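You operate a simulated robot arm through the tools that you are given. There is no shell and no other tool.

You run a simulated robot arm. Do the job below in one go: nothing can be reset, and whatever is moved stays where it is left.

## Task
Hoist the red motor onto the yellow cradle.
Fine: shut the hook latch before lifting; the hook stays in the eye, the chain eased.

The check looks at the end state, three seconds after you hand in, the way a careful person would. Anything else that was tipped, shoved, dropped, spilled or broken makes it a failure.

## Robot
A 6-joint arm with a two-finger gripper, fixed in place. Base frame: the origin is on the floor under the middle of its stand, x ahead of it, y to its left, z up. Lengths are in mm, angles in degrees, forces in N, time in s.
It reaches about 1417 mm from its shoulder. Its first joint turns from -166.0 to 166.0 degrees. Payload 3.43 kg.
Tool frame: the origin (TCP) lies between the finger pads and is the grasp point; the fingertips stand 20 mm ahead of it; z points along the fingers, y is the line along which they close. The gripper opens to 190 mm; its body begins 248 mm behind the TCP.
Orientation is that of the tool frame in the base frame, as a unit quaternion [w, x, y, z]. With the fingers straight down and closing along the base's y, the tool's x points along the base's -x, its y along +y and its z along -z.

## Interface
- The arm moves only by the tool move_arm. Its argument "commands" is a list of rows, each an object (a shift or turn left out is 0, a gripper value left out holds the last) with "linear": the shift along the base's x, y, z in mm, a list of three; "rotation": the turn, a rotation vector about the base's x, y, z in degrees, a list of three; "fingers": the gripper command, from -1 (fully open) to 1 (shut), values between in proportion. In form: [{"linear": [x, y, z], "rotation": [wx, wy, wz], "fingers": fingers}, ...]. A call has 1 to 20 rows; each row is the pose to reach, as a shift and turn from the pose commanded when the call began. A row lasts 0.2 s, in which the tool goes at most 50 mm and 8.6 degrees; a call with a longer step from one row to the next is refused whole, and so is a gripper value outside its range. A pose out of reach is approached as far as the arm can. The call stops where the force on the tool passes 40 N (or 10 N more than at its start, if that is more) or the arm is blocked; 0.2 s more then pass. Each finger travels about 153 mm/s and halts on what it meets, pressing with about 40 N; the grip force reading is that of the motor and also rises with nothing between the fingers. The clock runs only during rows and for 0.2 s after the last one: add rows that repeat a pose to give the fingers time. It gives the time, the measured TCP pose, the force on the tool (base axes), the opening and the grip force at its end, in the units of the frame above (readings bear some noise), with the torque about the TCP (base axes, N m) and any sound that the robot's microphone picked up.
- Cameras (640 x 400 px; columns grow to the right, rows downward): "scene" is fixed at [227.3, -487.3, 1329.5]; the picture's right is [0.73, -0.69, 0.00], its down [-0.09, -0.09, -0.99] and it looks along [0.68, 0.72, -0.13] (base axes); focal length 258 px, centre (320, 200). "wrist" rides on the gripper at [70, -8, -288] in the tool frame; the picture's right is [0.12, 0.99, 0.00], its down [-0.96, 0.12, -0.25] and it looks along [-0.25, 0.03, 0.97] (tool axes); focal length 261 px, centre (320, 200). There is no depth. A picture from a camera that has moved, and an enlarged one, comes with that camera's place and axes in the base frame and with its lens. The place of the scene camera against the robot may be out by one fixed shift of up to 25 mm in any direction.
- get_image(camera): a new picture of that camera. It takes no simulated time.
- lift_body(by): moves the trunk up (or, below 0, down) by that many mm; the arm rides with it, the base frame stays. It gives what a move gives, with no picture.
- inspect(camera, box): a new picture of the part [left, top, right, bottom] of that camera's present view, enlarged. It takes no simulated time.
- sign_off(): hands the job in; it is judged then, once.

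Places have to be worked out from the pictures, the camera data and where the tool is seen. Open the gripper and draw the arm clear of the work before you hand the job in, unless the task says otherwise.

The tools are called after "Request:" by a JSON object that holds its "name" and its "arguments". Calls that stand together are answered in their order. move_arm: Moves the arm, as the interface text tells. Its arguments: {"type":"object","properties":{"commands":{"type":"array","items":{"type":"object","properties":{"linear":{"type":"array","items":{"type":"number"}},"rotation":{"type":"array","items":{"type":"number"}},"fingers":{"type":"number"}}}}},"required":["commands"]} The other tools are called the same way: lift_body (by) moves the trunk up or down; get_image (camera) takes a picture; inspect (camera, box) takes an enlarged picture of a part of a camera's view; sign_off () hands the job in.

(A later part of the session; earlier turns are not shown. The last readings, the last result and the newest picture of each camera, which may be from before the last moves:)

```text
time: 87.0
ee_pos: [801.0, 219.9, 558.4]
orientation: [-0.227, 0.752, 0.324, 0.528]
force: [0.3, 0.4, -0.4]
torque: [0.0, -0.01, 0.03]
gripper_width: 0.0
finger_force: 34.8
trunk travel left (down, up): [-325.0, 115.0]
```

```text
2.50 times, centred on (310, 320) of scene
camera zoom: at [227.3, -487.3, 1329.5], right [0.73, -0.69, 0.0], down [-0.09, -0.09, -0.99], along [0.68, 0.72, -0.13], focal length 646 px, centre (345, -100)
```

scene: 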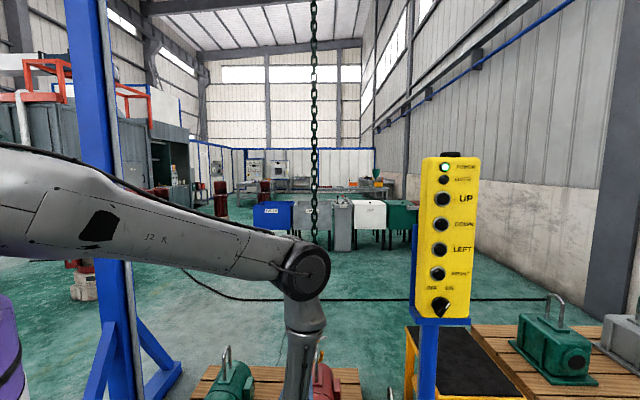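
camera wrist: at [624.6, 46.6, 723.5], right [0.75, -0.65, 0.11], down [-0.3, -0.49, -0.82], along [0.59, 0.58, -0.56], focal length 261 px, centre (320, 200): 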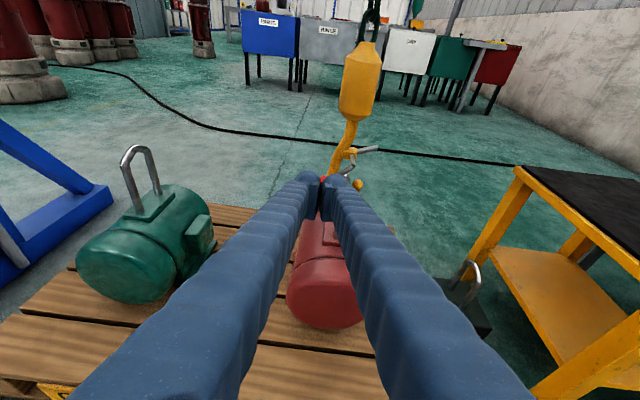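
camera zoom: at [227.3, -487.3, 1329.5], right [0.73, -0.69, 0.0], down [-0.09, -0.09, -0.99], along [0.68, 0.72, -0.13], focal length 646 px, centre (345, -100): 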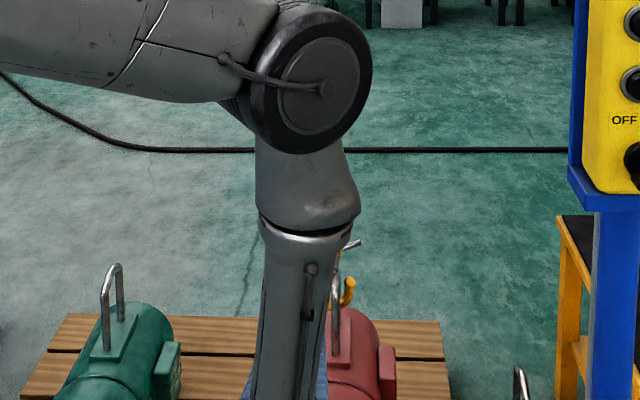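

My model matches this view: the knob and axle project within a few millimetres of where I see them. I'll bring the fingertips lower, to z≈405 and about 75 mm short of the knob, and check again before sliding under it.

Request:
{"name": "move_arm", "arguments": {"commands": [{"linear": [10, 15, -45]}, {"linear": [19, 29, -90]}, {"linear": [28.7, 42.5, -130]}, {"linear": [49, 64, -145]}, {"linear": [69.9, 86.1, -155]}, {"linear": [69.9, 86.1, -155]}]}}

Request:
{"name": "get_image", "arguments": {"camera": "wrist"}}

Request:
{"name": "inspect", "arguments": {"camera": "wrist", "box": [270, 90, 390, 220]}}

Request:
{"name": "get_image", "arguments": {"camera": "scene"}}

```text
time: 88.4
ee_pos: [854.9, 298.2, 470.7]
orientation: [-0.226, 0.753, 0.324, 0.526]
force: [1.0, 0.9, 0.9]
torque: [0.0, -0.01, -0.01]
gripper_width: 0.2
finger_force: 34.0
out of reach, approached as far as the arm can: row 3, 4, 5, 6
trunk travel left (down, up): [-325.0, 115.0]
```

```text
taken
camera wrist: at [679.3, 126.0, 636.3], right [0.75, -0.65, 0.11], down [-0.3, -0.49, -0.82], along [0.59, 0.58, -0.56], focal length 261 px, centre (320, 200)
```

wrist: 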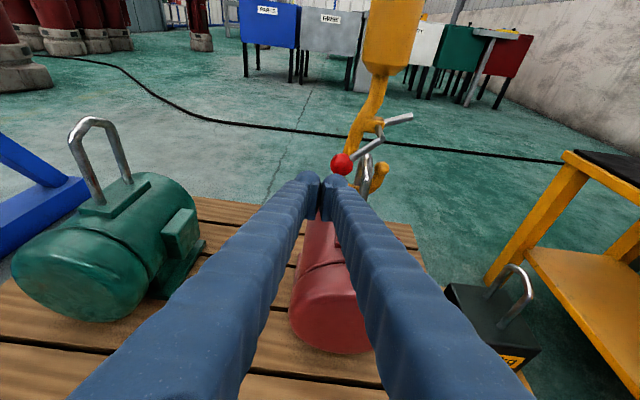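

```text
3.08 times, centred on (330, 155) of wrist
camera zoom: at [679.3, 126.0, 636.3], right [0.75, -0.65, 0.11], down [-0.3, -0.49, -0.82], along [0.59, 0.58, -0.56], focal length 802 px, centre (289, 338)
```

zoom: 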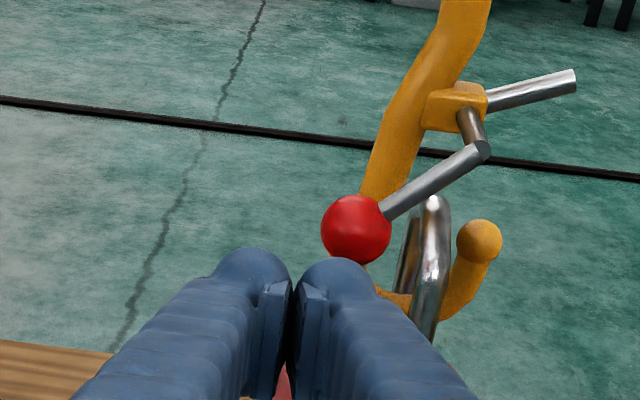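

```text
taken
```

scene: 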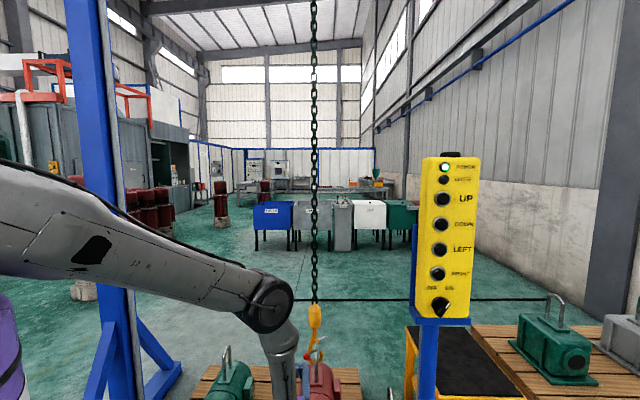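

The view is excellent: knob, lever, gate, tip and eye are all visible, and the knob is confirmed at about (937,345,470). This height is at the arm's limit, so I'll back up first, then lower the trunk to gain reach.

Request:
{"name": "move_arm", "arguments": {"commands": [{"linear": [-14, -20, 35]}, {"linear": [-28, -40, 75]}, {"linear": [-42, -60, 115]}, {"linear": [-55, -78, 155]}, {"linear": [-55, -78, 195]}, {"linear": [-55, -78, 195]}]}}

Request:
{"name": "lift_body", "arguments": {"by": -200}}

Request:
{"name": "get_image", "arguments": {"camera": "wrist"}}

Request:
{"name": "get_image", "arguments": {"camera": "scene"}}

```text
time: 89.8
ee_pos: [798.3, 222.7, 666.4]
orientation: [-0.227, 0.752, 0.324, 0.528]
force: [0.2, 0.3, 0.8]
torque: [-0.01, -0.04, -0.03]
gripper_width: 0.1
finger_force: 34.5
trunk travel left (down, up): [-325.0, 115.0]
```

```text
time: 92.0
ee_pos: [799.2, 222.7, 465.9]
orientation: [-0.228, 0.751, 0.323, 0.529]
force: [-0.1, 0.1, -0.6]
torque: [0.0, 0.04, -0.02]
gripper_width: 0.0
finger_force: 34.6
trunk travel left (down, up): [-125.0, 315.0]
```

```text
taken
camera wrist: at [621.7, 49.0, 631.3], right [0.75, -0.65, 0.11], down [-0.3, -0.49, -0.82], along [0.59, 0.58, -0.56], focal length 261 px, centre (320, 200)
```

wrist: 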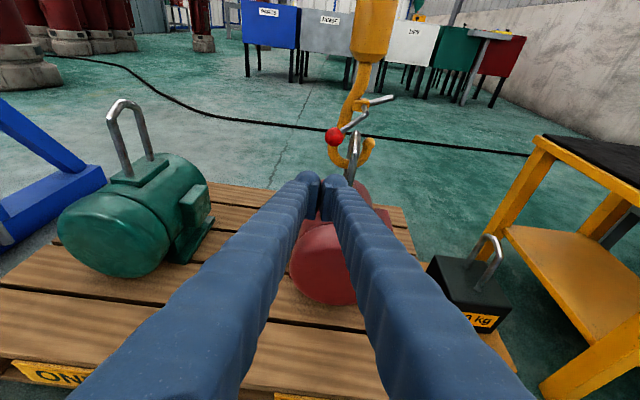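

```text
taken
```

scene: 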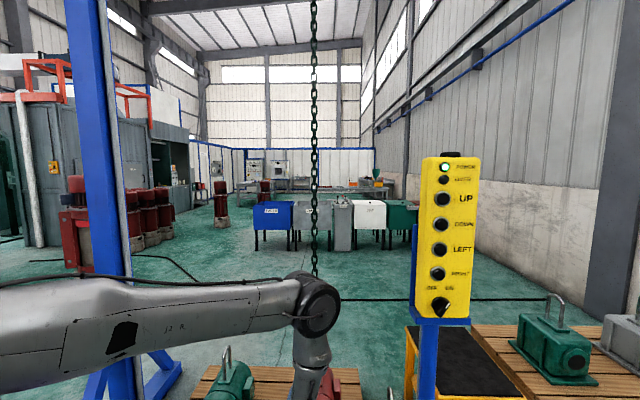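

With the trunk lowered there is ample reach. I'll approach at z≈405, stopping about 75 mm short of the knob's line, and check.

Request:
{"name": "move_arm", "arguments": {"commands": [{"linear": [18, 21, -25]}, {"linear": [40, 47, -50]}, {"linear": [58, 68, -61]}, {"linear": [70.7, 83.4, -61]}, {"linear": [70.7, 83.4, -61]}]}}

Request:
{"name": "inspect", "arguments": {"camera": "wrist", "box": [270, 50, 410, 220]}}

Request:
{"name": "inspect", "arguments": {"camera": "scene", "box": [250, 280, 390, 400]}}

```text
time: 93.2
ee_pos: [869.1, 306.2, 406.0]
orientation: [-0.227, 0.752, 0.323, 0.528]
force: [-1.1, 0.4, 0.7]
torque: [0.06, 0.0, 0.02]
gripper_width: 0.1
finger_force: 34.1
trunk travel left (down, up): [-125.0, 315.0]
```

```text
2.35 times, centred on (340, 135) of wrist
camera zoom: at [692.1, 132.6, 569.9], right [0.75, -0.65, 0.11], down [-0.3, -0.49, -0.82], along [0.59, 0.58, -0.56], focal length 613 px, centre (273, 353)
```

zoom: 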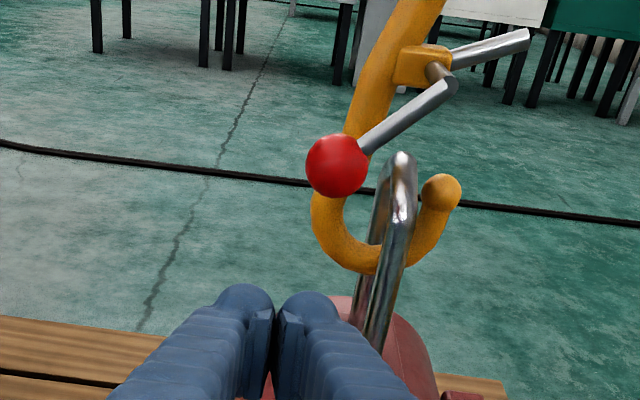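

```text
3.33 times, centred on (320, 340) of scene
camera zoom: at [227.3, -487.3, 1329.5], right [0.73, -0.69, 0.0], down [-0.09, -0.09, -0.99], along [0.68, 0.72, -0.13], focal length 861 px, centre (320, -267)
```

zoom: 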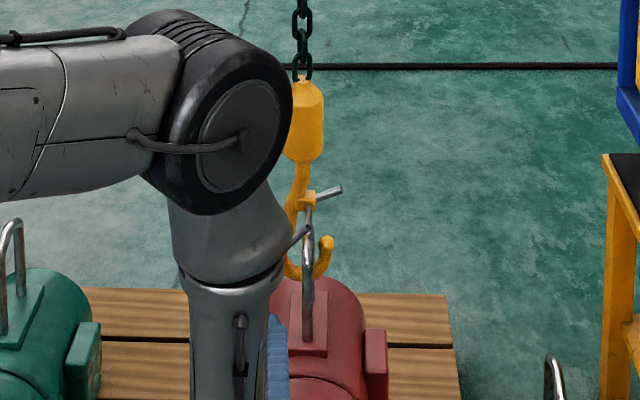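

The hook is through the eye with the knob above and just ahead of the fingertips. I'll slide forward horizontally under the knob; finger tops are at about 436 and the knob bottom at about 456.

Request:
{"name": "move_arm", "arguments": {"commands": [{"linear": [14, 14.5, 0]}, {"linear": [28, 29, 0]}, {"linear": [42, 44, 0]}, {"linear": [51, 54, 0]}, {"linear": [51, 54, 0]}]}}

Request:
{"name": "inspect", "arguments": {"camera": "wrist", "box": [270, 50, 410, 220]}}

Request:
{"name": "inspect", "arguments": {"camera": "scene", "box": [250, 280, 390, 400]}}

```text
time: 94.4
ee_pos: [919.5, 359.2, 404.7]
orientation: [-0.227, 0.752, 0.323, 0.528]
force: [0.2, 0.6, 0.1]
torque: [-0.03, -0.01, -0.02]
gripper_width: 0.0
finger_force: 34.3
trunk travel left (down, up): [-125.0, 315.0]
```

```text
2.35 times, centred on (340, 135) of wrist
camera zoom: at [743.4, 185.9, 569.6], right [0.75, -0.65, 0.11], down [-0.3, -0.49, -0.82], along [0.59, 0.58, -0.56], focal length 613 px, centre (273, 353)
```

zoom: 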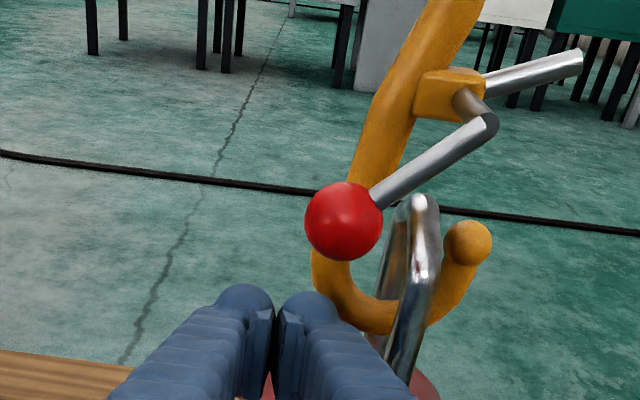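

```text
3.33 times, centred on (320, 340) of scene
camera zoom: at [227.3, -487.3, 1329.5], right [0.73, -0.69, 0.0], down [-0.09, -0.09, -0.99], along [0.68, 0.72, -0.13], focal length 861 px, centre (320, -267)
```

zoom: 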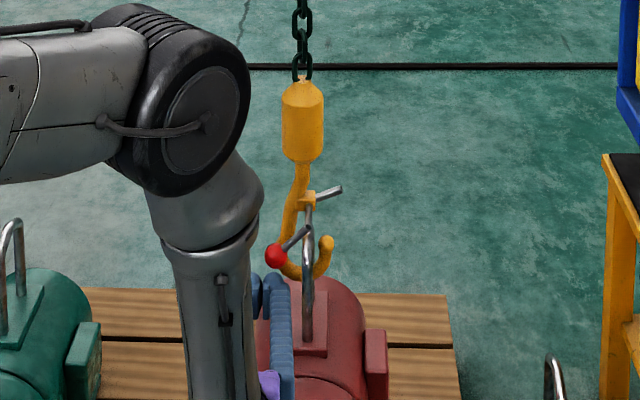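

The fingertips are now below the knob in both views. I'll lift slowly in small steps (40 mm) and check that the lever rotates.

Request:
{"name": "move_arm", "arguments": {"commands": [{"linear": [0, 0, 8]}, {"linear": [0, 0, 16]}, {"linear": [0, 0, 22]}, {"linear": [0, 0, 28]}, {"linear": [0, 0, 34]}, {"linear": [0, 0, 40]}, {"linear": [0, 0, 40]}]}}

Request:
{"name": "inspect", "arguments": {"camera": "wrist", "box": [270, 50, 410, 220]}}

Request:
{"name": "inspect", "arguments": {"camera": "scene", "box": [250, 280, 390, 400]}}

```text
time: 96.0
ee_pos: [919.0, 359.1, 445.8]
orientation: [-0.228, 0.752, 0.323, 0.528]
force: [-0.4, 0.1, -1.2]
torque: [0.02, -0.01, 0.0]
gripper_width: 0.2
finger_force: 33.9
trunk travel left (down, up): [-125.0, 315.0]
```

```text
2.35 times, centred on (340, 135) of wrist
camera zoom: at [743.1, 186.4, 609.9], right [0.75, -0.65, 0.11], down [-0.3, -0.49, -0.82], along [0.59, 0.58, -0.56], focal length 613 px, centre (273, 353)
```

zoom: 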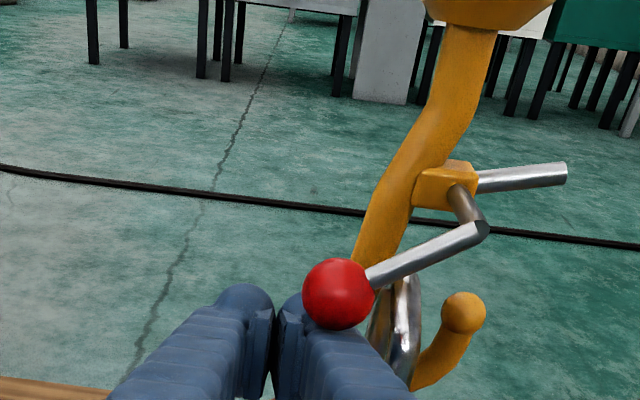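

```text
3.33 times, centred on (320, 340) of scene
camera zoom: at [227.3, -487.3, 1329.5], right [0.73, -0.69, 0.0], down [-0.09, -0.09, -0.99], along [0.68, 0.72, -0.13], focal length 861 px, centre (320, -267)
```

zoom: 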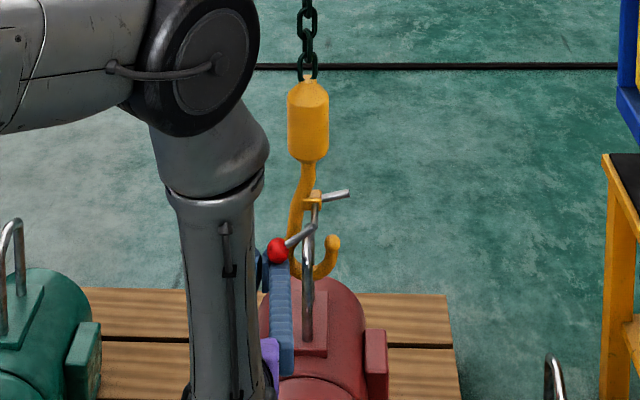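

The gate is closing as the knob rises, but the knob sits right of the fingertip and is nudging the hook sideways by about 7 mm. I'll drop slightly, shift the fingers 12 mm right along the beam, and lift again.

Request:
{"name": "move_arm", "arguments": {"commands": [{"linear": [0, 0, -8]}, {"linear": [0, 0, -14]}, {"linear": [4.5, -4.2, -14]}, {"linear": [8.7, -8.2, -14]}, {"linear": [8.7, -8.2, -6]}, {"linear": [8.7, -8.2, 0]}, {"linear": [8.7, -8.2, 0]}]}}

Request:
{"name": "inspect", "arguments": {"camera": "wrist", "box": [270, 50, 410, 220]}}

Request:
{"name": "inspect", "arguments": {"camera": "scene", "box": [250, 280, 390, 400]}}

```text
time: 97.6
ee_pos: [927.0, 352.0, 445.4]
orientation: [-0.229, 0.751, 0.325, 0.527]
force: [-0.7, 0.3, 0.0]
torque: [-0.01, 0.0, 0.0]
gripper_width: 0.0
finger_force: 34.7
trunk travel left (down, up): [-125.0, 315.0]
```

```text
2.35 times, centred on (340, 135) of wrist
camera zoom: at [751.6, 178.3, 609.8], right [0.75, -0.65, 0.11], down [-0.3, -0.49, -0.82], along [0.59, 0.58, -0.56], focal length 613 px, centre (273, 353)
```

zoom: 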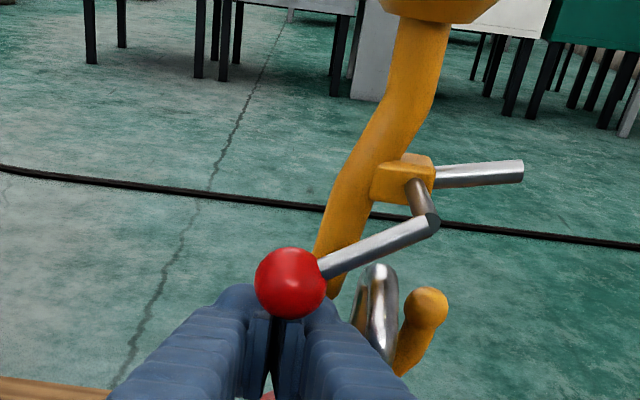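

```text
3.33 times, centred on (320, 340) of scene
camera zoom: at [227.3, -487.3, 1329.5], right [0.73, -0.69, 0.0], down [-0.09, -0.09, -0.99], along [0.68, 0.72, -0.13], focal length 861 px, centre (320, -267)
```

zoom: 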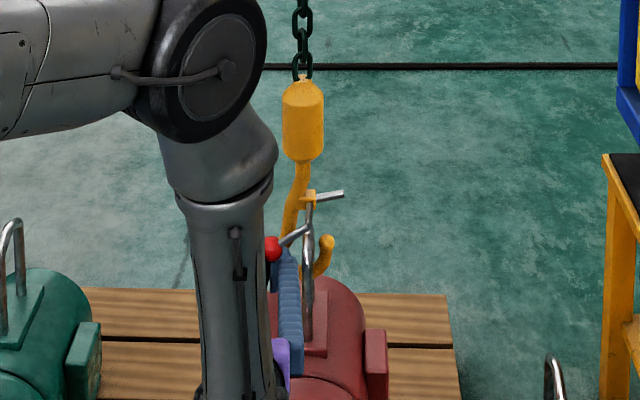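

The knob is now nested between the two fingertips, the hook is back in line, and the lever holds its place by itself. I'll carry on upwards, following the knob's arc.

Request:
{"name": "move_arm", "arguments": {"commands": [{"linear": [-1, 1, 8]}, {"linear": [-2.5, 2.4, 16]}, {"linear": [-4, 3.8, 24]}, {"linear": [-4.5, 4.2, 32]}, {"linear": [-4, 3.8, 40]}, {"linear": [-2.5, 2.4, 48]}, {"linear": [-2.5, 2.4, 48]}]}}

Request:
{"name": "inspect", "arguments": {"camera": "wrist", "box": [270, 50, 410, 220]}}

Request:
{"name": "inspect", "arguments": {"camera": "scene", "box": [250, 280, 390, 400]}}

```text
time: 99.2
ee_pos: [924.7, 353.9, 494.0]
orientation: [-0.228, 0.752, 0.324, 0.527]
force: [0.5, 0.4, 0.3]
torque: [0.03, -0.01, 0.01]
gripper_width: 0.1
finger_force: 34.3
trunk travel left (down, up): [-125.0, 315.0]
```

```text
2.35 times, centred on (340, 135) of wrist
camera zoom: at [749.3, 180.7, 658.1], right [0.75, -0.65, 0.11], down [-0.3, -0.49, -0.82], along [0.59, 0.58, -0.56], focal length 613 px, centre (273, 353)
```

zoom: 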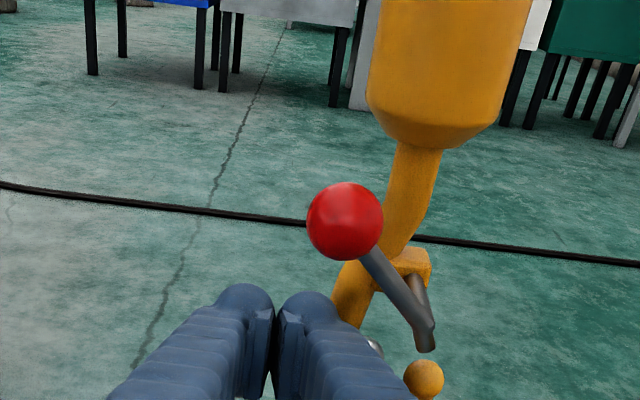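

```text
3.33 times, centred on (320, 340) of scene
camera zoom: at [227.3, -487.3, 1329.5], right [0.73, -0.69, 0.0], down [-0.09, -0.09, -0.99], along [0.68, 0.72, -0.13], focal length 861 px, centre (320, -267)
```

zoom: 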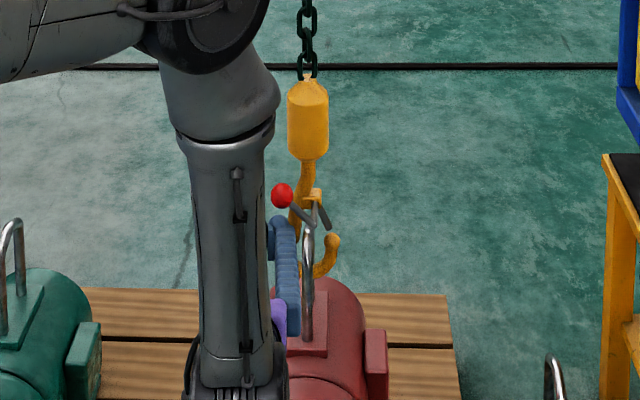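

The lever snapped over centre on its own: the knob is up-left and the gate now points down to the tip. I'll zoom to verify it's fully closed.

Request:
{"name": "inspect", "arguments": {"camera": "scene", "box": [295, 320, 345, 370]}}

Request:
{"name": "inspect", "arguments": {"camera": "wrist", "box": [310, 100, 390, 220]}}

```text
8.00 times, centred on (320, 345) of scene
camera zoom: at [227.3, -487.3, 1329.5], right [0.73, -0.69, 0.0], down [-0.09, -0.09, -0.99], along [0.68, 0.72, -0.13], focal length 2067 px, centre (320, -960)
```

zoom: 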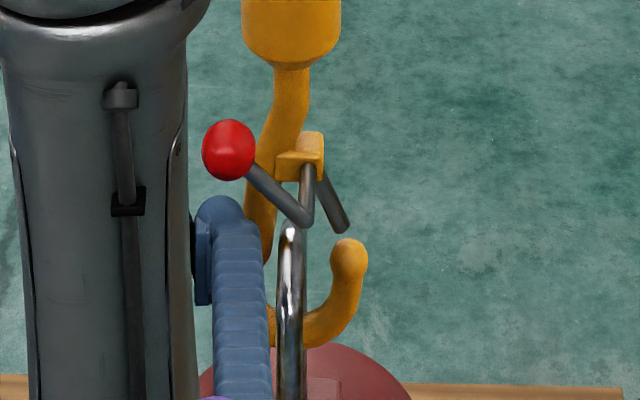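

```text
3.33 times, centred on (350, 160) of wrist
camera zoom: at [749.3, 180.7, 658.1], right [0.75, -0.65, 0.11], down [-0.3, -0.49, -0.82], along [0.59, 0.58, -0.56], focal length 869 px, centre (220, 333)
```

zoom: 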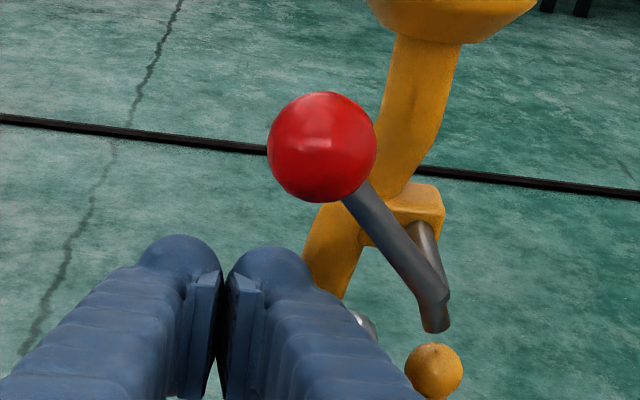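

The gate points straight at the tip and the lever has settled at its closed stop, so the latch is shut. I'll withdraw the fingers straight back along the approach, then raise the trunk to its original height.

Request:
{"name": "move_arm", "arguments": {"commands": [{"linear": [-3, -3, -6]}, {"linear": [-24, -25, -6]}, {"linear": [-52, -55, -6]}, {"linear": [-82, -87, -6]}, {"linear": [-112, -119, 5]}, {"linear": [-124, -131, 40]}, {"linear": [-124, -131, 40]}]}}

Request:
{"name": "lift_body", "arguments": {"by": 200}}

Request:
{"name": "get_image", "arguments": {"camera": "wrist"}}

Request:
{"name": "get_image", "arguments": {"camera": "scene"}}

```text
time: 100.8
ee_pos: [800.8, 223.8, 534.5]
orientation: [-0.227, 0.752, 0.323, 0.528]
force: [0.2, 0.4, 0.0]
torque: [0.0, 0.02, -0.01]
gripper_width: 0.0
finger_force: 34.6
trunk travel left (down, up): [-125.0, 315.0]
```

```text
time: 102.9
ee_pos: [801.7, 222.1, 733.8]
orientation: [-0.227, 0.752, 0.323, 0.529]
force: [0.2, -0.5, -0.1]
torque: [0.03, 0.0, 0.02]
gripper_width: 0.0
finger_force: 34.5
trunk travel left (down, up): [-325.0, 115.0]
```

```text
taken
camera wrist: at [625.8, 50.1, 898.2], right [0.75, -0.65, 0.11], down [-0.3, -0.49, -0.82], along [0.59, 0.58, -0.56], focal length 261 px, centre (320, 200)
```

wrist: 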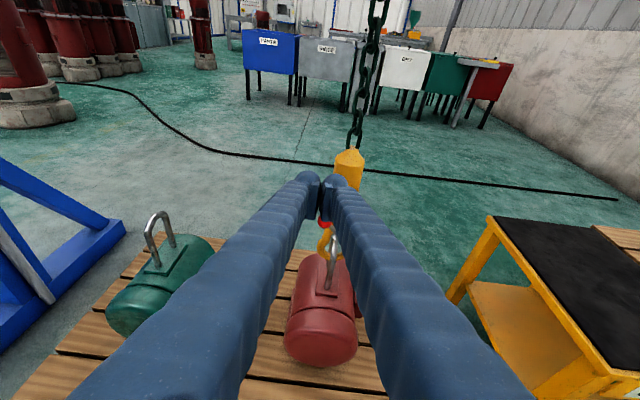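

```text
taken
```

scene: 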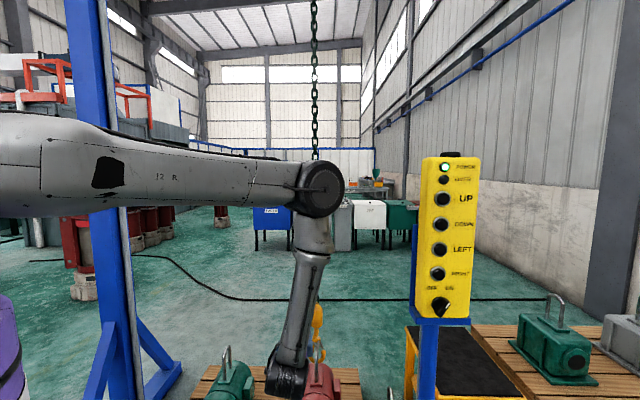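

I have a clear view of the cradle on the right; it spans about e 980–1300, n 735–1160, top z≈430, with its centre on the hoist line. Now back to the pendant to lift.

Request:
{"name": "move_arm", "arguments": {"commands": [{"linear": [-9, -23, 38], "rotation": [1.1, -1.05, 0]}, {"linear": [-18, -48, 74], "rotation": [2.2, -2.1, 0]}, {"linear": [-28, -74, 110], "rotation": [3.3, -3.15, 0]}, {"linear": [-38, -100, 146], "rotation": [4.5, -4.2, 0]}, {"linear": [-47, -125, 182], "rotation": [5.6, -5.3, 0]}, {"linear": [-56, -150, 218], "rotation": [6.7, -6.3, 0]}, {"linear": [-66, -175, 254], "rotation": [7.8, -7.4, 0]}, {"linear": [-75, -200, 290], "rotation": [8.9, -8.4, 0]}, {"linear": [-85, -225, 326], "rotation": [10.0, -9.5, 0]}, {"linear": [-94, -250, 362], "rotation": [11.2, -10.5, 0]}, {"linear": [-104, -275, 398], "rotation": [12.3, -11.6, 0]}, {"linear": [-113, -300, 434], "rotation": [13.4, -12.6, 0]}, {"linear": [-121.7, -322, 466], "rotation": [14.5, -13.7, 0]}, {"linear": [-121.7, -322, 466], "rotation": [14.5, -13.7, 0]}]}}

Request:
{"name": "move_arm", "arguments": {"commands": [{"linear": [-5, -45, 15]}, {"linear": [-8, -90, 30]}, {"linear": [-5, -135, 45]}, {"linear": [5, -178, 60]}, {"linear": [18, -220, 70]}, {"linear": [35, -255, 77]}, {"linear": [60, -254, 77]}, {"linear": [87, -228, 77]}, {"linear": [113.5, -200, 77]}, {"linear": [113.5, -200, 77]}]}}

Request:
{"name": "get_image", "arguments": {"camera": "wrist"}}

Request:
{"name": "get_image", "arguments": {"camera": "scene"}}

Request:
{"name": "inspect", "arguments": {"camera": "scene", "box": [250, 300, 370, 400]}}

```text
time: 105.9
ee_pos: [680.0, -99.1, 1201.7]
orientation: [-0.28, 0.649, 0.279, 0.65]
force: [0.9, 0.5, 0.5]
torque: [0.04, 0.02, 0.03]
gripper_width: 0.1
finger_force: 34.5
trunk travel left (down, up): [-325.0, 115.0]
```

```text
time: 108.1
ee_pos: [795.0, -298.2, 1278.2]
orientation: [-0.28, 0.649, 0.279, 0.65]
force: [0.0, -0.3, -0.1]
torque: [-0.04, 0.03, -0.05]
gripper_width: 0.0
finger_force: 34.4
trunk travel left (down, up): [-325.0, 115.0]
```

```text
taken
camera wrist: at [589.5, -500.9, 1347.8], right [0.72, -0.68, 0.12], down [-0.08, -0.26, -0.96], along [0.69, 0.68, -0.24], focal length 261 px, centre (320, 200)
```

wrist: 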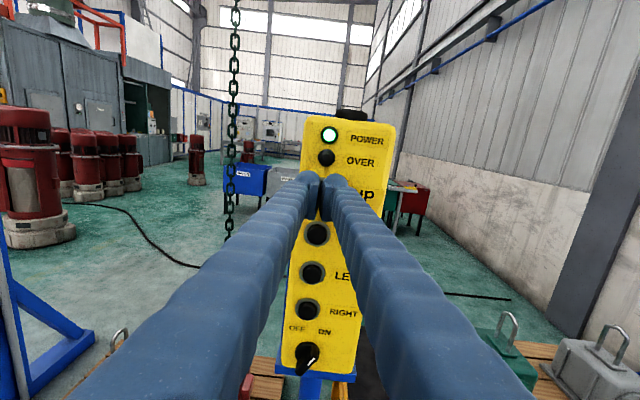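

```text
taken
```

scene: 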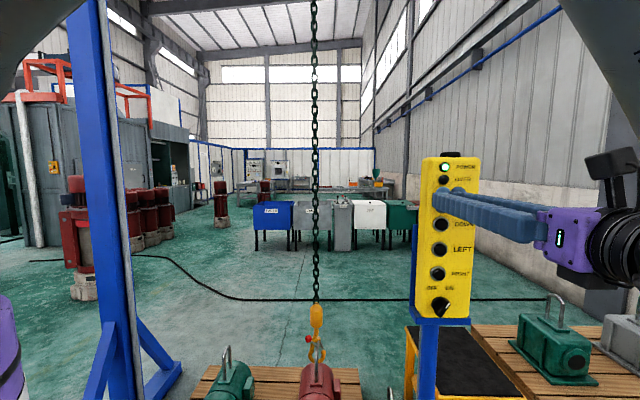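

```text
4.00 times, centred on (310, 350) of scene
camera zoom: at [227.3, -487.3, 1329.5], right [0.73, -0.69, 0.0], down [-0.09, -0.09, -0.99], along [0.68, 0.72, -0.13], focal length 1034 px, centre (360, -400)
```

zoom: 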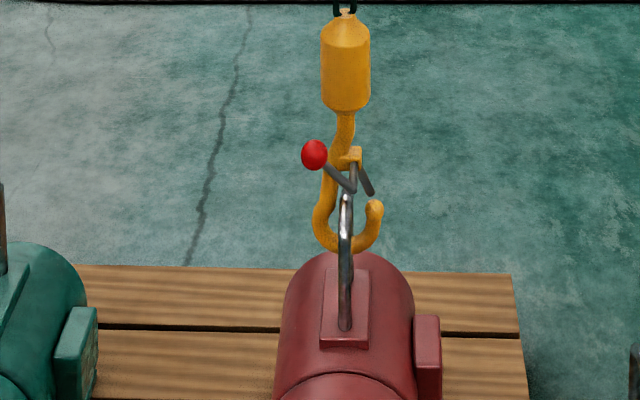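

The latch is plainly closed and the bar is captive in the throat. I'll press UP gently for about 1.2 s to take up the slack and watch the OVER lamp and the motor.

Request:
{"name": "move_arm", "arguments": {"commands": [{"linear": [13, 13.7, -1]}, {"linear": [19.5, 20.5, -1]}, {"linear": [19.5, 20.5, -1]}, {"linear": [19.5, 20.5, -1]}, {"linear": [19.5, 20.5, -1]}, {"linear": [19.5, 20.5, -1]}, {"linear": [19.5, 20.5, -1]}, {"linear": [0, 0, -1]}, {"linear": [0, 0, -1]}, {"linear": [0, 0, -1]}]}}

Request:
{"name": "inspect", "arguments": {"camera": "scene", "box": [250, 300, 370, 400]}}

Request:
{"name": "inspect", "arguments": {"camera": "scene", "box": [390, 130, 510, 330]}}

```text
time: 110.3
ee_pos: [795.0, -297.2, 1276.6]
orientation: [-0.281, 0.648, 0.28, 0.65]
force: [-0.3, 0.1, -0.1]
torque: [-0.02, 0.04, -0.03]
gripper_width: 0.0
finger_force: 34.2
trunk travel left (down, up): [-325.0, 115.0]
```

```text
4.00 times, centred on (310, 350) of scene
camera zoom: at [227.3, -487.3, 1329.5], right [0.73, -0.69, 0.0], down [-0.09, -0.09, -0.99], along [0.68, 0.72, -0.13], focal length 1034 px, centre (360, -400)
```

zoom: 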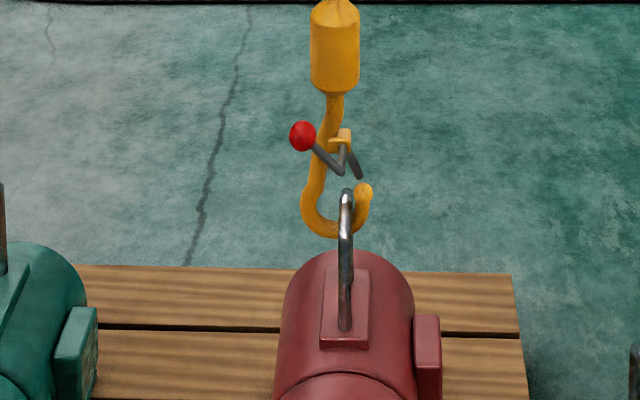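

```text
2.00 times, centred on (450, 230) of scene
camera zoom: at [227.3, -487.3, 1329.5], right [0.73, -0.69, 0.0], down [-0.09, -0.09, -0.99], along [0.68, 0.72, -0.13], focal length 517 px, centre (60, 140)
```

zoom: 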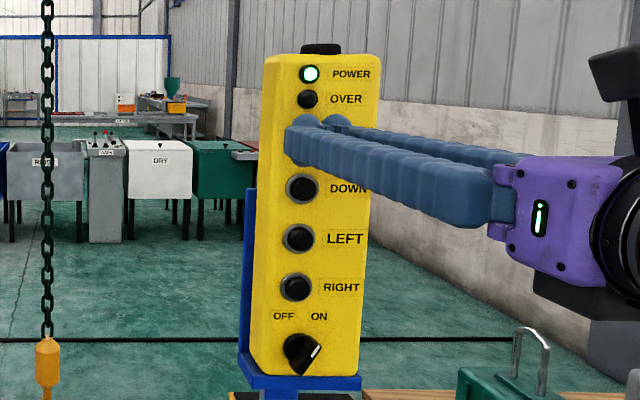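

Slack is nearly taken up, with the bar still between shank and tip and the OVER lamp dark. I'll do another gentle UP press to engage.

Request:
{"name": "move_arm", "arguments": {"commands": [{"linear": [13, 13.7, 0]}, {"linear": [19.5, 20.5, 0]}, {"linear": [19.5, 20.5, 0]}, {"linear": [19.5, 20.5, 0]}, {"linear": [19.5, 20.5, 0]}, {"linear": [19.5, 20.5, 0]}, {"linear": [0, 0, 0]}, {"linear": [0, 0, 0]}, {"linear": [0, 0, 0]}]}}

Request:
{"name": "inspect", "arguments": {"camera": "scene", "box": [250, 300, 370, 400]}}

Request:
{"name": "inspect", "arguments": {"camera": "scene", "box": [390, 130, 510, 330]}}

```text
time: 112.3
ee_pos: [794.0, -297.0, 1276.0]
orientation: [-0.281, 0.648, 0.28, 0.651]
force: [-0.3, 0.7, 0.4]
torque: [-0.02, 0.02, -0.02]
gripper_width: 0.1
finger_force: 33.7
trunk travel left (down, up): [-325.0, 115.0]
```

```text
4.00 times, centred on (310, 350) of scene
camera zoom: at [227.3, -487.3, 1329.5], right [0.73, -0.69, 0.0], down [-0.09, -0.09, -0.99], along [0.68, 0.72, -0.13], focal length 1034 px, centre (360, -400)
```

zoom: 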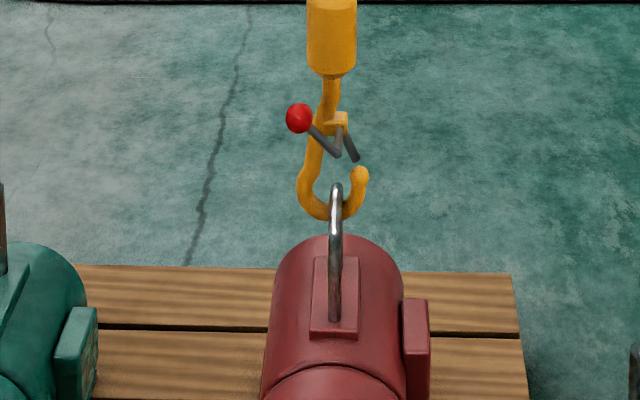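

```text
2.00 times, centred on (450, 230) of scene
camera zoom: at [227.3, -487.3, 1329.5], right [0.73, -0.69, 0.0], down [-0.09, -0.09, -0.99], along [0.68, 0.72, -0.13], focal length 517 px, centre (60, 140)
```

zoom: 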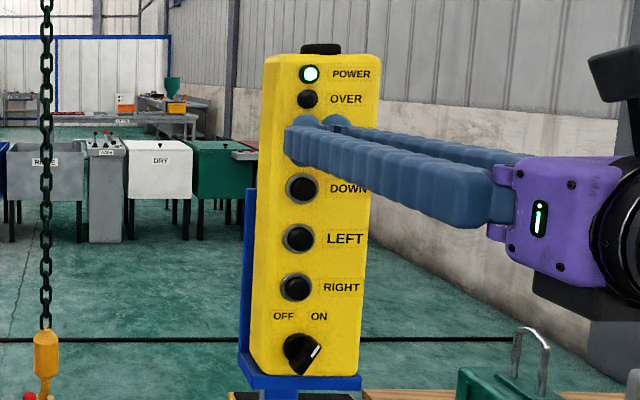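

The motor has lifted cleanly about 14 mm; it hangs level in the latched hook with OVER still dark. I'll hold UP for about 2 s and look, aiming for roughly 380 mm of lift.

Request:
{"name": "move_arm", "arguments": {"commands": [{"linear": [13, 13.7, 0]}, {"linear": [19.5, 20.5, 0]}, {"linear": [19.5, 20.5, 0]}, {"linear": [19.5, 20.5, 0]}, {"linear": [19.5, 20.5, 0]}, {"linear": [19.5, 20.5, 0]}, {"linear": [19.5, 20.5, 0]}, {"linear": [19.5, 20.5, 0]}, {"linear": [19.5, 20.5, 0]}, {"linear": [19.5, 20.5, 0]}]}}

Request:
{"name": "get_image", "arguments": {"camera": "scene"}}

```text
time: 114.5
ee_pos: [813.8, -278.1, 1275.8]
orientation: [-0.28, 0.649, 0.279, 0.65]
force: [-3.3, -5.2, -1.8]
torque: [-0.01, 0.04, -0.07]
gripper_width: 0.1
finger_force: 34.5
trunk travel left (down, up): [-325.0, 115.0]
```

```text
taken
```

scene: 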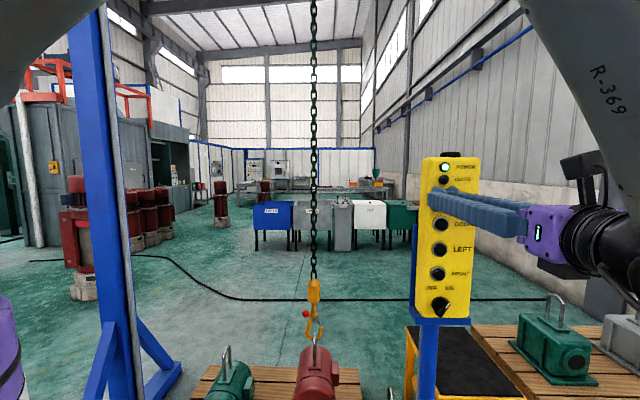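

The motor is rising steadily (about 85 mm so far) and hangs straight. I'll hold about 1.8 s more, then release.

Request:
{"name": "move_arm", "arguments": {"commands": [{"linear": [0, 0, 0]}, {"linear": [0, 0, 0]}, {"linear": [0, 0, 0]}, {"linear": [0, 0, 0]}, {"linear": [0, 0, 0]}, {"linear": [0, 0, 0]}, {"linear": [0, 0, 0]}, {"linear": [0, 0, 0]}, {"linear": [0, 0, 0]}, {"linear": [-20, -21, 0]}, {"linear": [-20, -21, 0]}, {"linear": [-20, -21, 0]}]}}

Request:
{"name": "get_image", "arguments": {"camera": "scene"}}

Request:
{"name": "inspect", "arguments": {"camera": "scene", "box": [240, 220, 480, 400]}}

```text
time: 117.1
ee_pos: [794.0, -297.9, 1275.9]
orientation: [-0.28, 0.648, 0.279, 0.65]
force: [-0.5, 0.6, 0.4]
torque: [-0.03, 0.02, -0.06]
gripper_width: 0.4
finger_force: 34.5
trunk travel left (down, up): [-325.0, 115.0]
```

```text
taken
```

scene: 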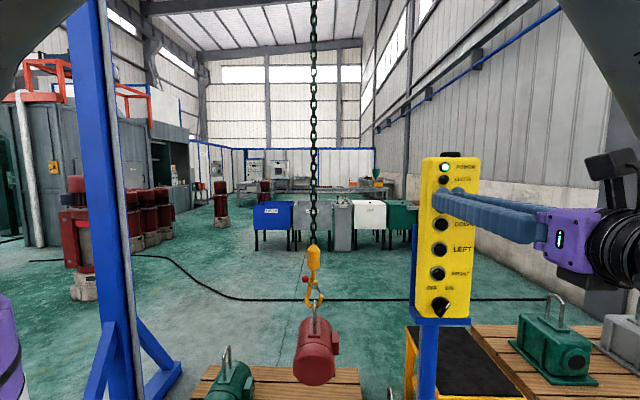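

```text
2.22 times, centred on (360, 310) of scene
camera zoom: at [227.3, -487.3, 1329.5], right [0.73, -0.69, 0.0], down [-0.09, -0.09, -0.99], along [0.68, 0.72, -0.13], focal length 574 px, centre (231, -44)
```

zoom: 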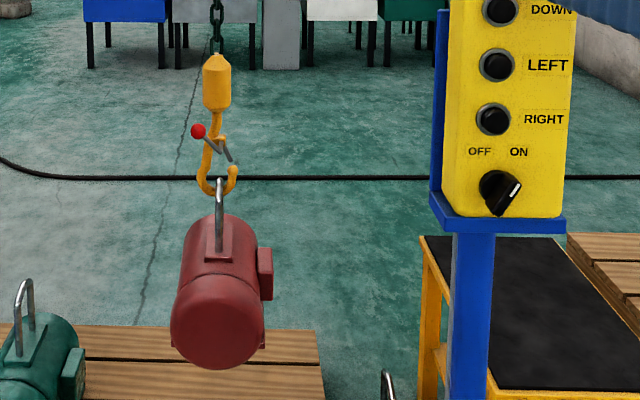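

The motor is up about 270 mm. Its underside (resting z≈100) is now at about 370, and the cradle top is ≈430–440, so I need roughly 140 mm more to clear it comfortably. I'll press UP for about 2.5 s.

Request:
{"name": "move_arm", "arguments": {"commands": [{"linear": [13, 13.7, 0]}, {"linear": [19.5, 20.5, 0]}, {"linear": [19.5, 20.5, 0]}, {"linear": [19.5, 20.5, 0]}, {"linear": [19.5, 20.5, 0]}, {"linear": [19.5, 20.5, 0]}, {"linear": [19.5, 20.5, 0]}, {"linear": [19.5, 20.5, 0]}, {"linear": [19.5, 20.5, 0]}, {"linear": [19.5, 20.5, 0]}, {"linear": [19.5, 20.5, 0]}, {"linear": [19.5, 20.5, 0]}, {"linear": [19.5, 20.5, 0]}, {"linear": [0, 0, 0]}, {"linear": [0, 0, 0]}, {"linear": [0, 0, 0]}]}}

Request:
{"name": "get_image", "arguments": {"camera": "scene"}}

Request:
{"name": "inspect", "arguments": {"camera": "scene", "box": [240, 220, 480, 400]}}

```text
time: 120.5
ee_pos: [793.1, -299.0, 1276.0]
orientation: [-0.28, 0.648, 0.28, 0.65]
force: [-0.2, 0.6, 0.4]
torque: [-0.03, 0.01, -0.02]
gripper_width: 0.0
finger_force: 34.3
trunk travel left (down, up): [-325.0, 115.0]
```

```text
taken
```

scene: 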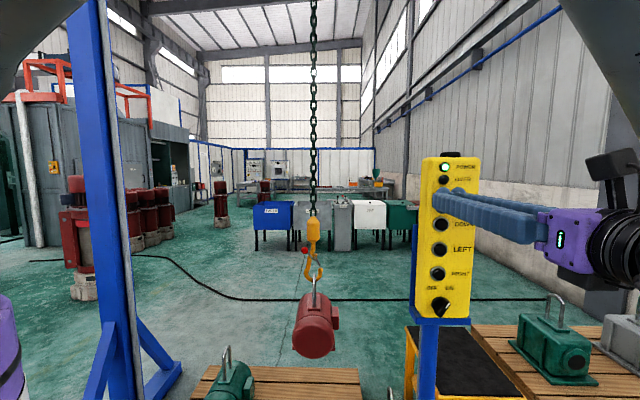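

```text
2.22 times, centred on (360, 310) of scene
camera zoom: at [227.3, -487.3, 1329.5], right [0.73, -0.69, 0.0], down [-0.09, -0.09, -0.99], along [0.68, 0.72, -0.13], focal length 574 px, centre (231, -44)
```

zoom: 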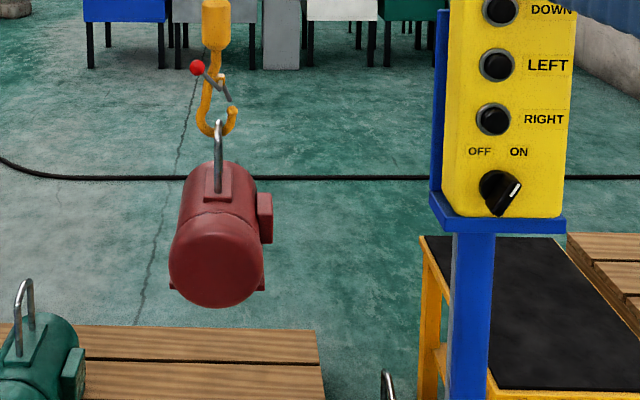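

The motor's underside is now at about z≈495–505, with 60+ mm clearance over the cradle. Next I'll press RIGHT for about 2.4 s for the first part of the ≈670 mm traverse.

Request:
{"name": "move_arm", "arguments": {"commands": [{"linear": [0, 0, -45]}, {"linear": [0, 0, -90]}, {"linear": [0, 0, -135]}, {"linear": [0, 0, -179]}, {"linear": [0, 0, -179]}, {"linear": [13, 13.7, -179]}, {"linear": [19.5, 20.5, -179]}, {"linear": [19.5, 20.5, -179]}, {"linear": [19.5, 20.5, -179]}, {"linear": [19.5, 20.5, -179]}, {"linear": [19.5, 20.5, -179]}, {"linear": [19.5, 20.5, -179]}, {"linear": [19.5, 20.5, -179]}, {"linear": [19.5, 20.5, -179]}, {"linear": [19.5, 20.5, -179]}, {"linear": [19.5, 20.5, -179]}, {"linear": [19.5, 20.5, -179]}, {"linear": [19.5, 20.5, -179]}, {"linear": [0, 0, -179]}, {"linear": [0, 0, -179]}]}}

Request:
{"name": "get_image", "arguments": {"camera": "scene"}}

Request:
{"name": "get_image", "arguments": {"camera": "wrist"}}

```text
time: 124.7
ee_pos: [793.5, -299.2, 1097.4]
orientation: [-0.28, 0.649, 0.279, 0.65]
force: [0.0, -0.4, -1.1]
torque: [0.03, -0.01, 0.07]
gripper_width: 0.0
finger_force: 33.9
trunk travel left (down, up): [-325.0, 115.0]
```

```text
taken
```

scene: 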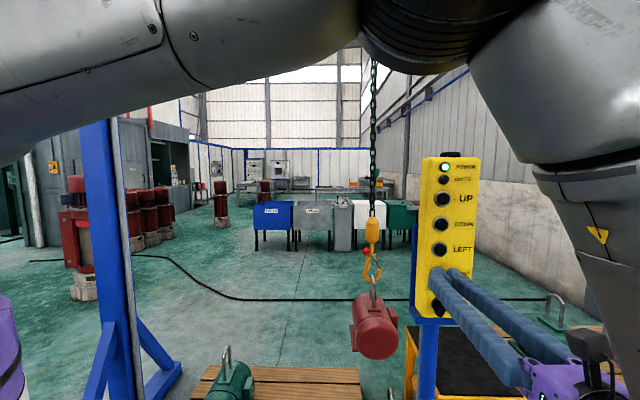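

```text
taken
camera wrist: at [588.9, -502.7, 1167.6], right [0.72, -0.68, 0.12], down [-0.08, -0.26, -0.96], along [0.69, 0.68, -0.24], focal length 261 px, centre (320, 200)
```

wrist: 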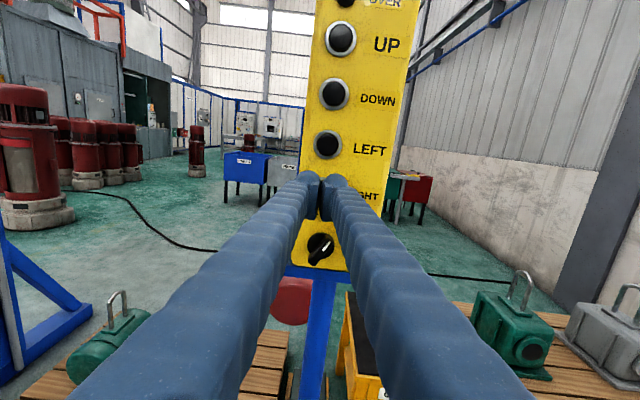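

The motor moved to u≈373 but looks as if it may have yawed a little. I'll zoom in.

Request:
{"name": "inspect", "arguments": {"camera": "scene", "box": [310, 200, 470, 400]}}

Request:
{"name": "move_arm", "arguments": {"commands": [{"linear": [0, 0, 0]}, {"linear": [0, 0, 0]}, {"linear": [0, 0, 0]}, {"linear": [0, 0, 0]}]}}

Request:
{"name": "inspect", "arguments": {"camera": "scene", "box": [310, 200, 470, 400]}}

```text
2.00 times, centred on (390, 300) of scene
camera zoom: at [227.3, -487.3, 1329.5], right [0.73, -0.69, 0.0], down [-0.09, -0.09, -0.99], along [0.68, 0.72, -0.13], focal length 517 px, centre (180, 0)
```

zoom: 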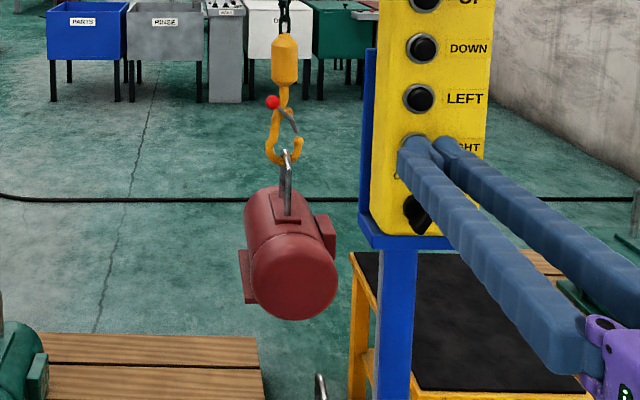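

```text
time: 125.7
ee_pos: [792.9, -299.3, 1096.8]
orientation: [-0.281, 0.648, 0.28, 0.65]
force: [0.1, -0.5, 0.5]
torque: [0.0, 0.02, 0.01]
gripper_width: 0.0
finger_force: 33.9
trunk travel left (down, up): [-325.0, 115.0]
```

```text
2.00 times, centred on (390, 300) of scene
camera zoom: at [227.3, -487.3, 1329.5], right [0.73, -0.69, 0.0], down [-0.09, -0.09, -0.99], along [0.68, 0.72, -0.13], focal length 517 px, centre (180, 0)
```

zoom: 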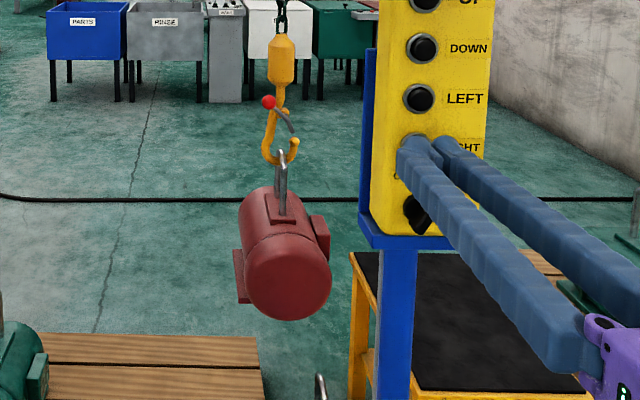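

That's only perspective; the motor hangs level and moved about 260 mm. About 410 mm remain, so I'll repeat the same 2.4 s RIGHT press.

Request:
{"name": "move_arm", "arguments": {"commands": [{"linear": [13, 13.7, 0]}, {"linear": [19.5, 20.5, 0]}, {"linear": [19.5, 20.5, 0]}, {"linear": [19.5, 20.5, 0]}, {"linear": [19.5, 20.5, 0]}, {"linear": [19.5, 20.5, 0]}, {"linear": [19.5, 20.5, 0]}, {"linear": [19.5, 20.5, 0]}, {"linear": [19.5, 20.5, 0]}, {"linear": [19.5, 20.5, 0]}, {"linear": [19.5, 20.5, 0]}, {"linear": [19.5, 20.5, 0]}, {"linear": [19.5, 20.5, 0]}, {"linear": [0, 0, 0]}, {"linear": [0, 0, 0]}, {"linear": [0, 0, 0]}, {"linear": [0, 0, 0]}, {"linear": [0, 0, 0]}, {"linear": [0, 0, 0]}, {"linear": [0, 0, 0]}]}}

Request:
{"name": "get_image", "arguments": {"camera": "scene"}}

Request:
{"name": "get_image", "arguments": {"camera": "wrist"}}

```text
time: 129.9
ee_pos: [793.6, -298.6, 1096.1]
orientation: [-0.28, 0.648, 0.279, 0.65]
force: [0.0, 0.4, 0.1]
torque: [0.0, -0.03, 0.0]
gripper_width: 0.2
finger_force: 34.2
trunk travel left (down, up): [-325.0, 115.0]
```

```text
taken
```

scene: 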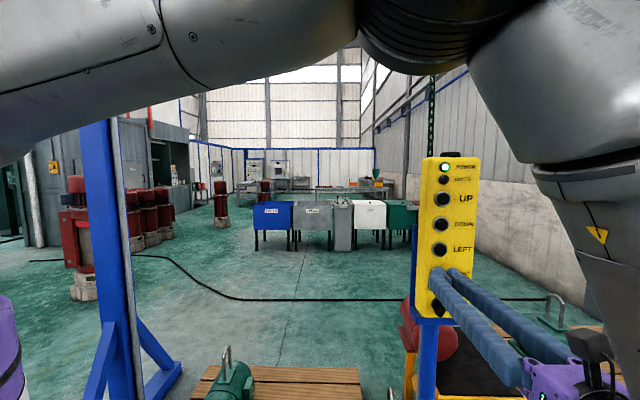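

```text
taken
camera wrist: at [588.8, -502.8, 1167.9], right [0.72, -0.68, 0.12], down [-0.08, -0.26, -0.96], along [0.69, 0.68, -0.24], focal length 261 px, centre (320, 200)
```

wrist: 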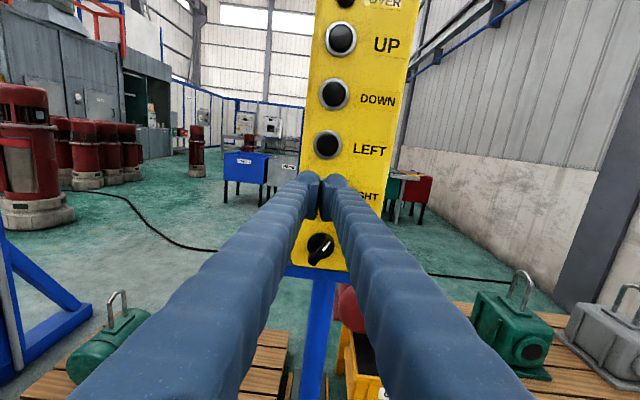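

The motor hangs behind the pendant at e≈985, so about 170 mm remain to the cradle centre. I'll use three short, spaced RIGHT presses (about 80 mm) to keep the swing small.

Request:
{"name": "move_arm", "arguments": {"commands": [{"linear": [13, 13.7, 0]}, {"linear": [19.5, 20.5, 0]}, {"linear": [19.5, 20.5, 0]}, {"linear": [19.5, 20.5, 0]}, {"linear": [19.5, 20.5, 0]}, {"linear": [19.5, 20.5, 0]}, {"linear": [8, 8.4, 0]}, {"linear": [19.5, 20.5, 0]}, {"linear": [19.5, 20.5, 0]}, {"linear": [19.5, 20.5, 0]}, {"linear": [19.5, 20.5, 0]}, {"linear": [19.5, 20.5, 0]}, {"linear": [8, 8.4, 0]}, {"linear": [19.5, 20.5, 0]}, {"linear": [19.5, 20.5, 0]}, {"linear": [19.5, 20.5, 0]}, {"linear": [19.5, 20.5, 0]}, {"linear": [19.5, 20.5, 0]}, {"linear": [0, 0, 0]}, {"linear": [0, 0, 0]}]}}

Request:
{"name": "get_image", "arguments": {"camera": "scene"}}

Request:
{"name": "get_image", "arguments": {"camera": "wrist"}}

```text
time: 134.1
ee_pos: [793.5, -300.5, 1096.0]
orientation: [-0.281, 0.648, 0.28, 0.65]
force: [0.6, -0.7, 0.4]
torque: [0.05, -0.04, 0.07]
gripper_width: 0.0
finger_force: 34.2
trunk travel left (down, up): [-325.0, 115.0]
```

```text
taken
```

scene: 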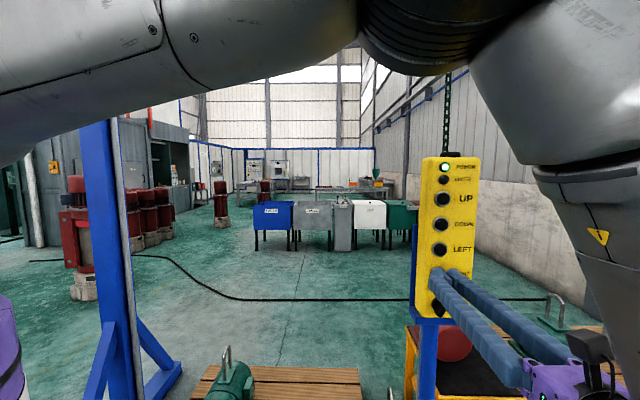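

```text
taken
camera wrist: at [589.0, -503.0, 1166.8], right [0.72, -0.68, 0.12], down [-0.08, -0.26, -0.96], along [0.69, 0.68, -0.24], focal length 261 px, centre (320, 200)
```

wrist: 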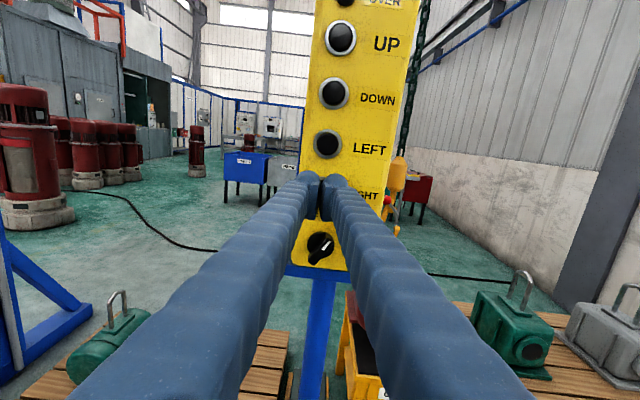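

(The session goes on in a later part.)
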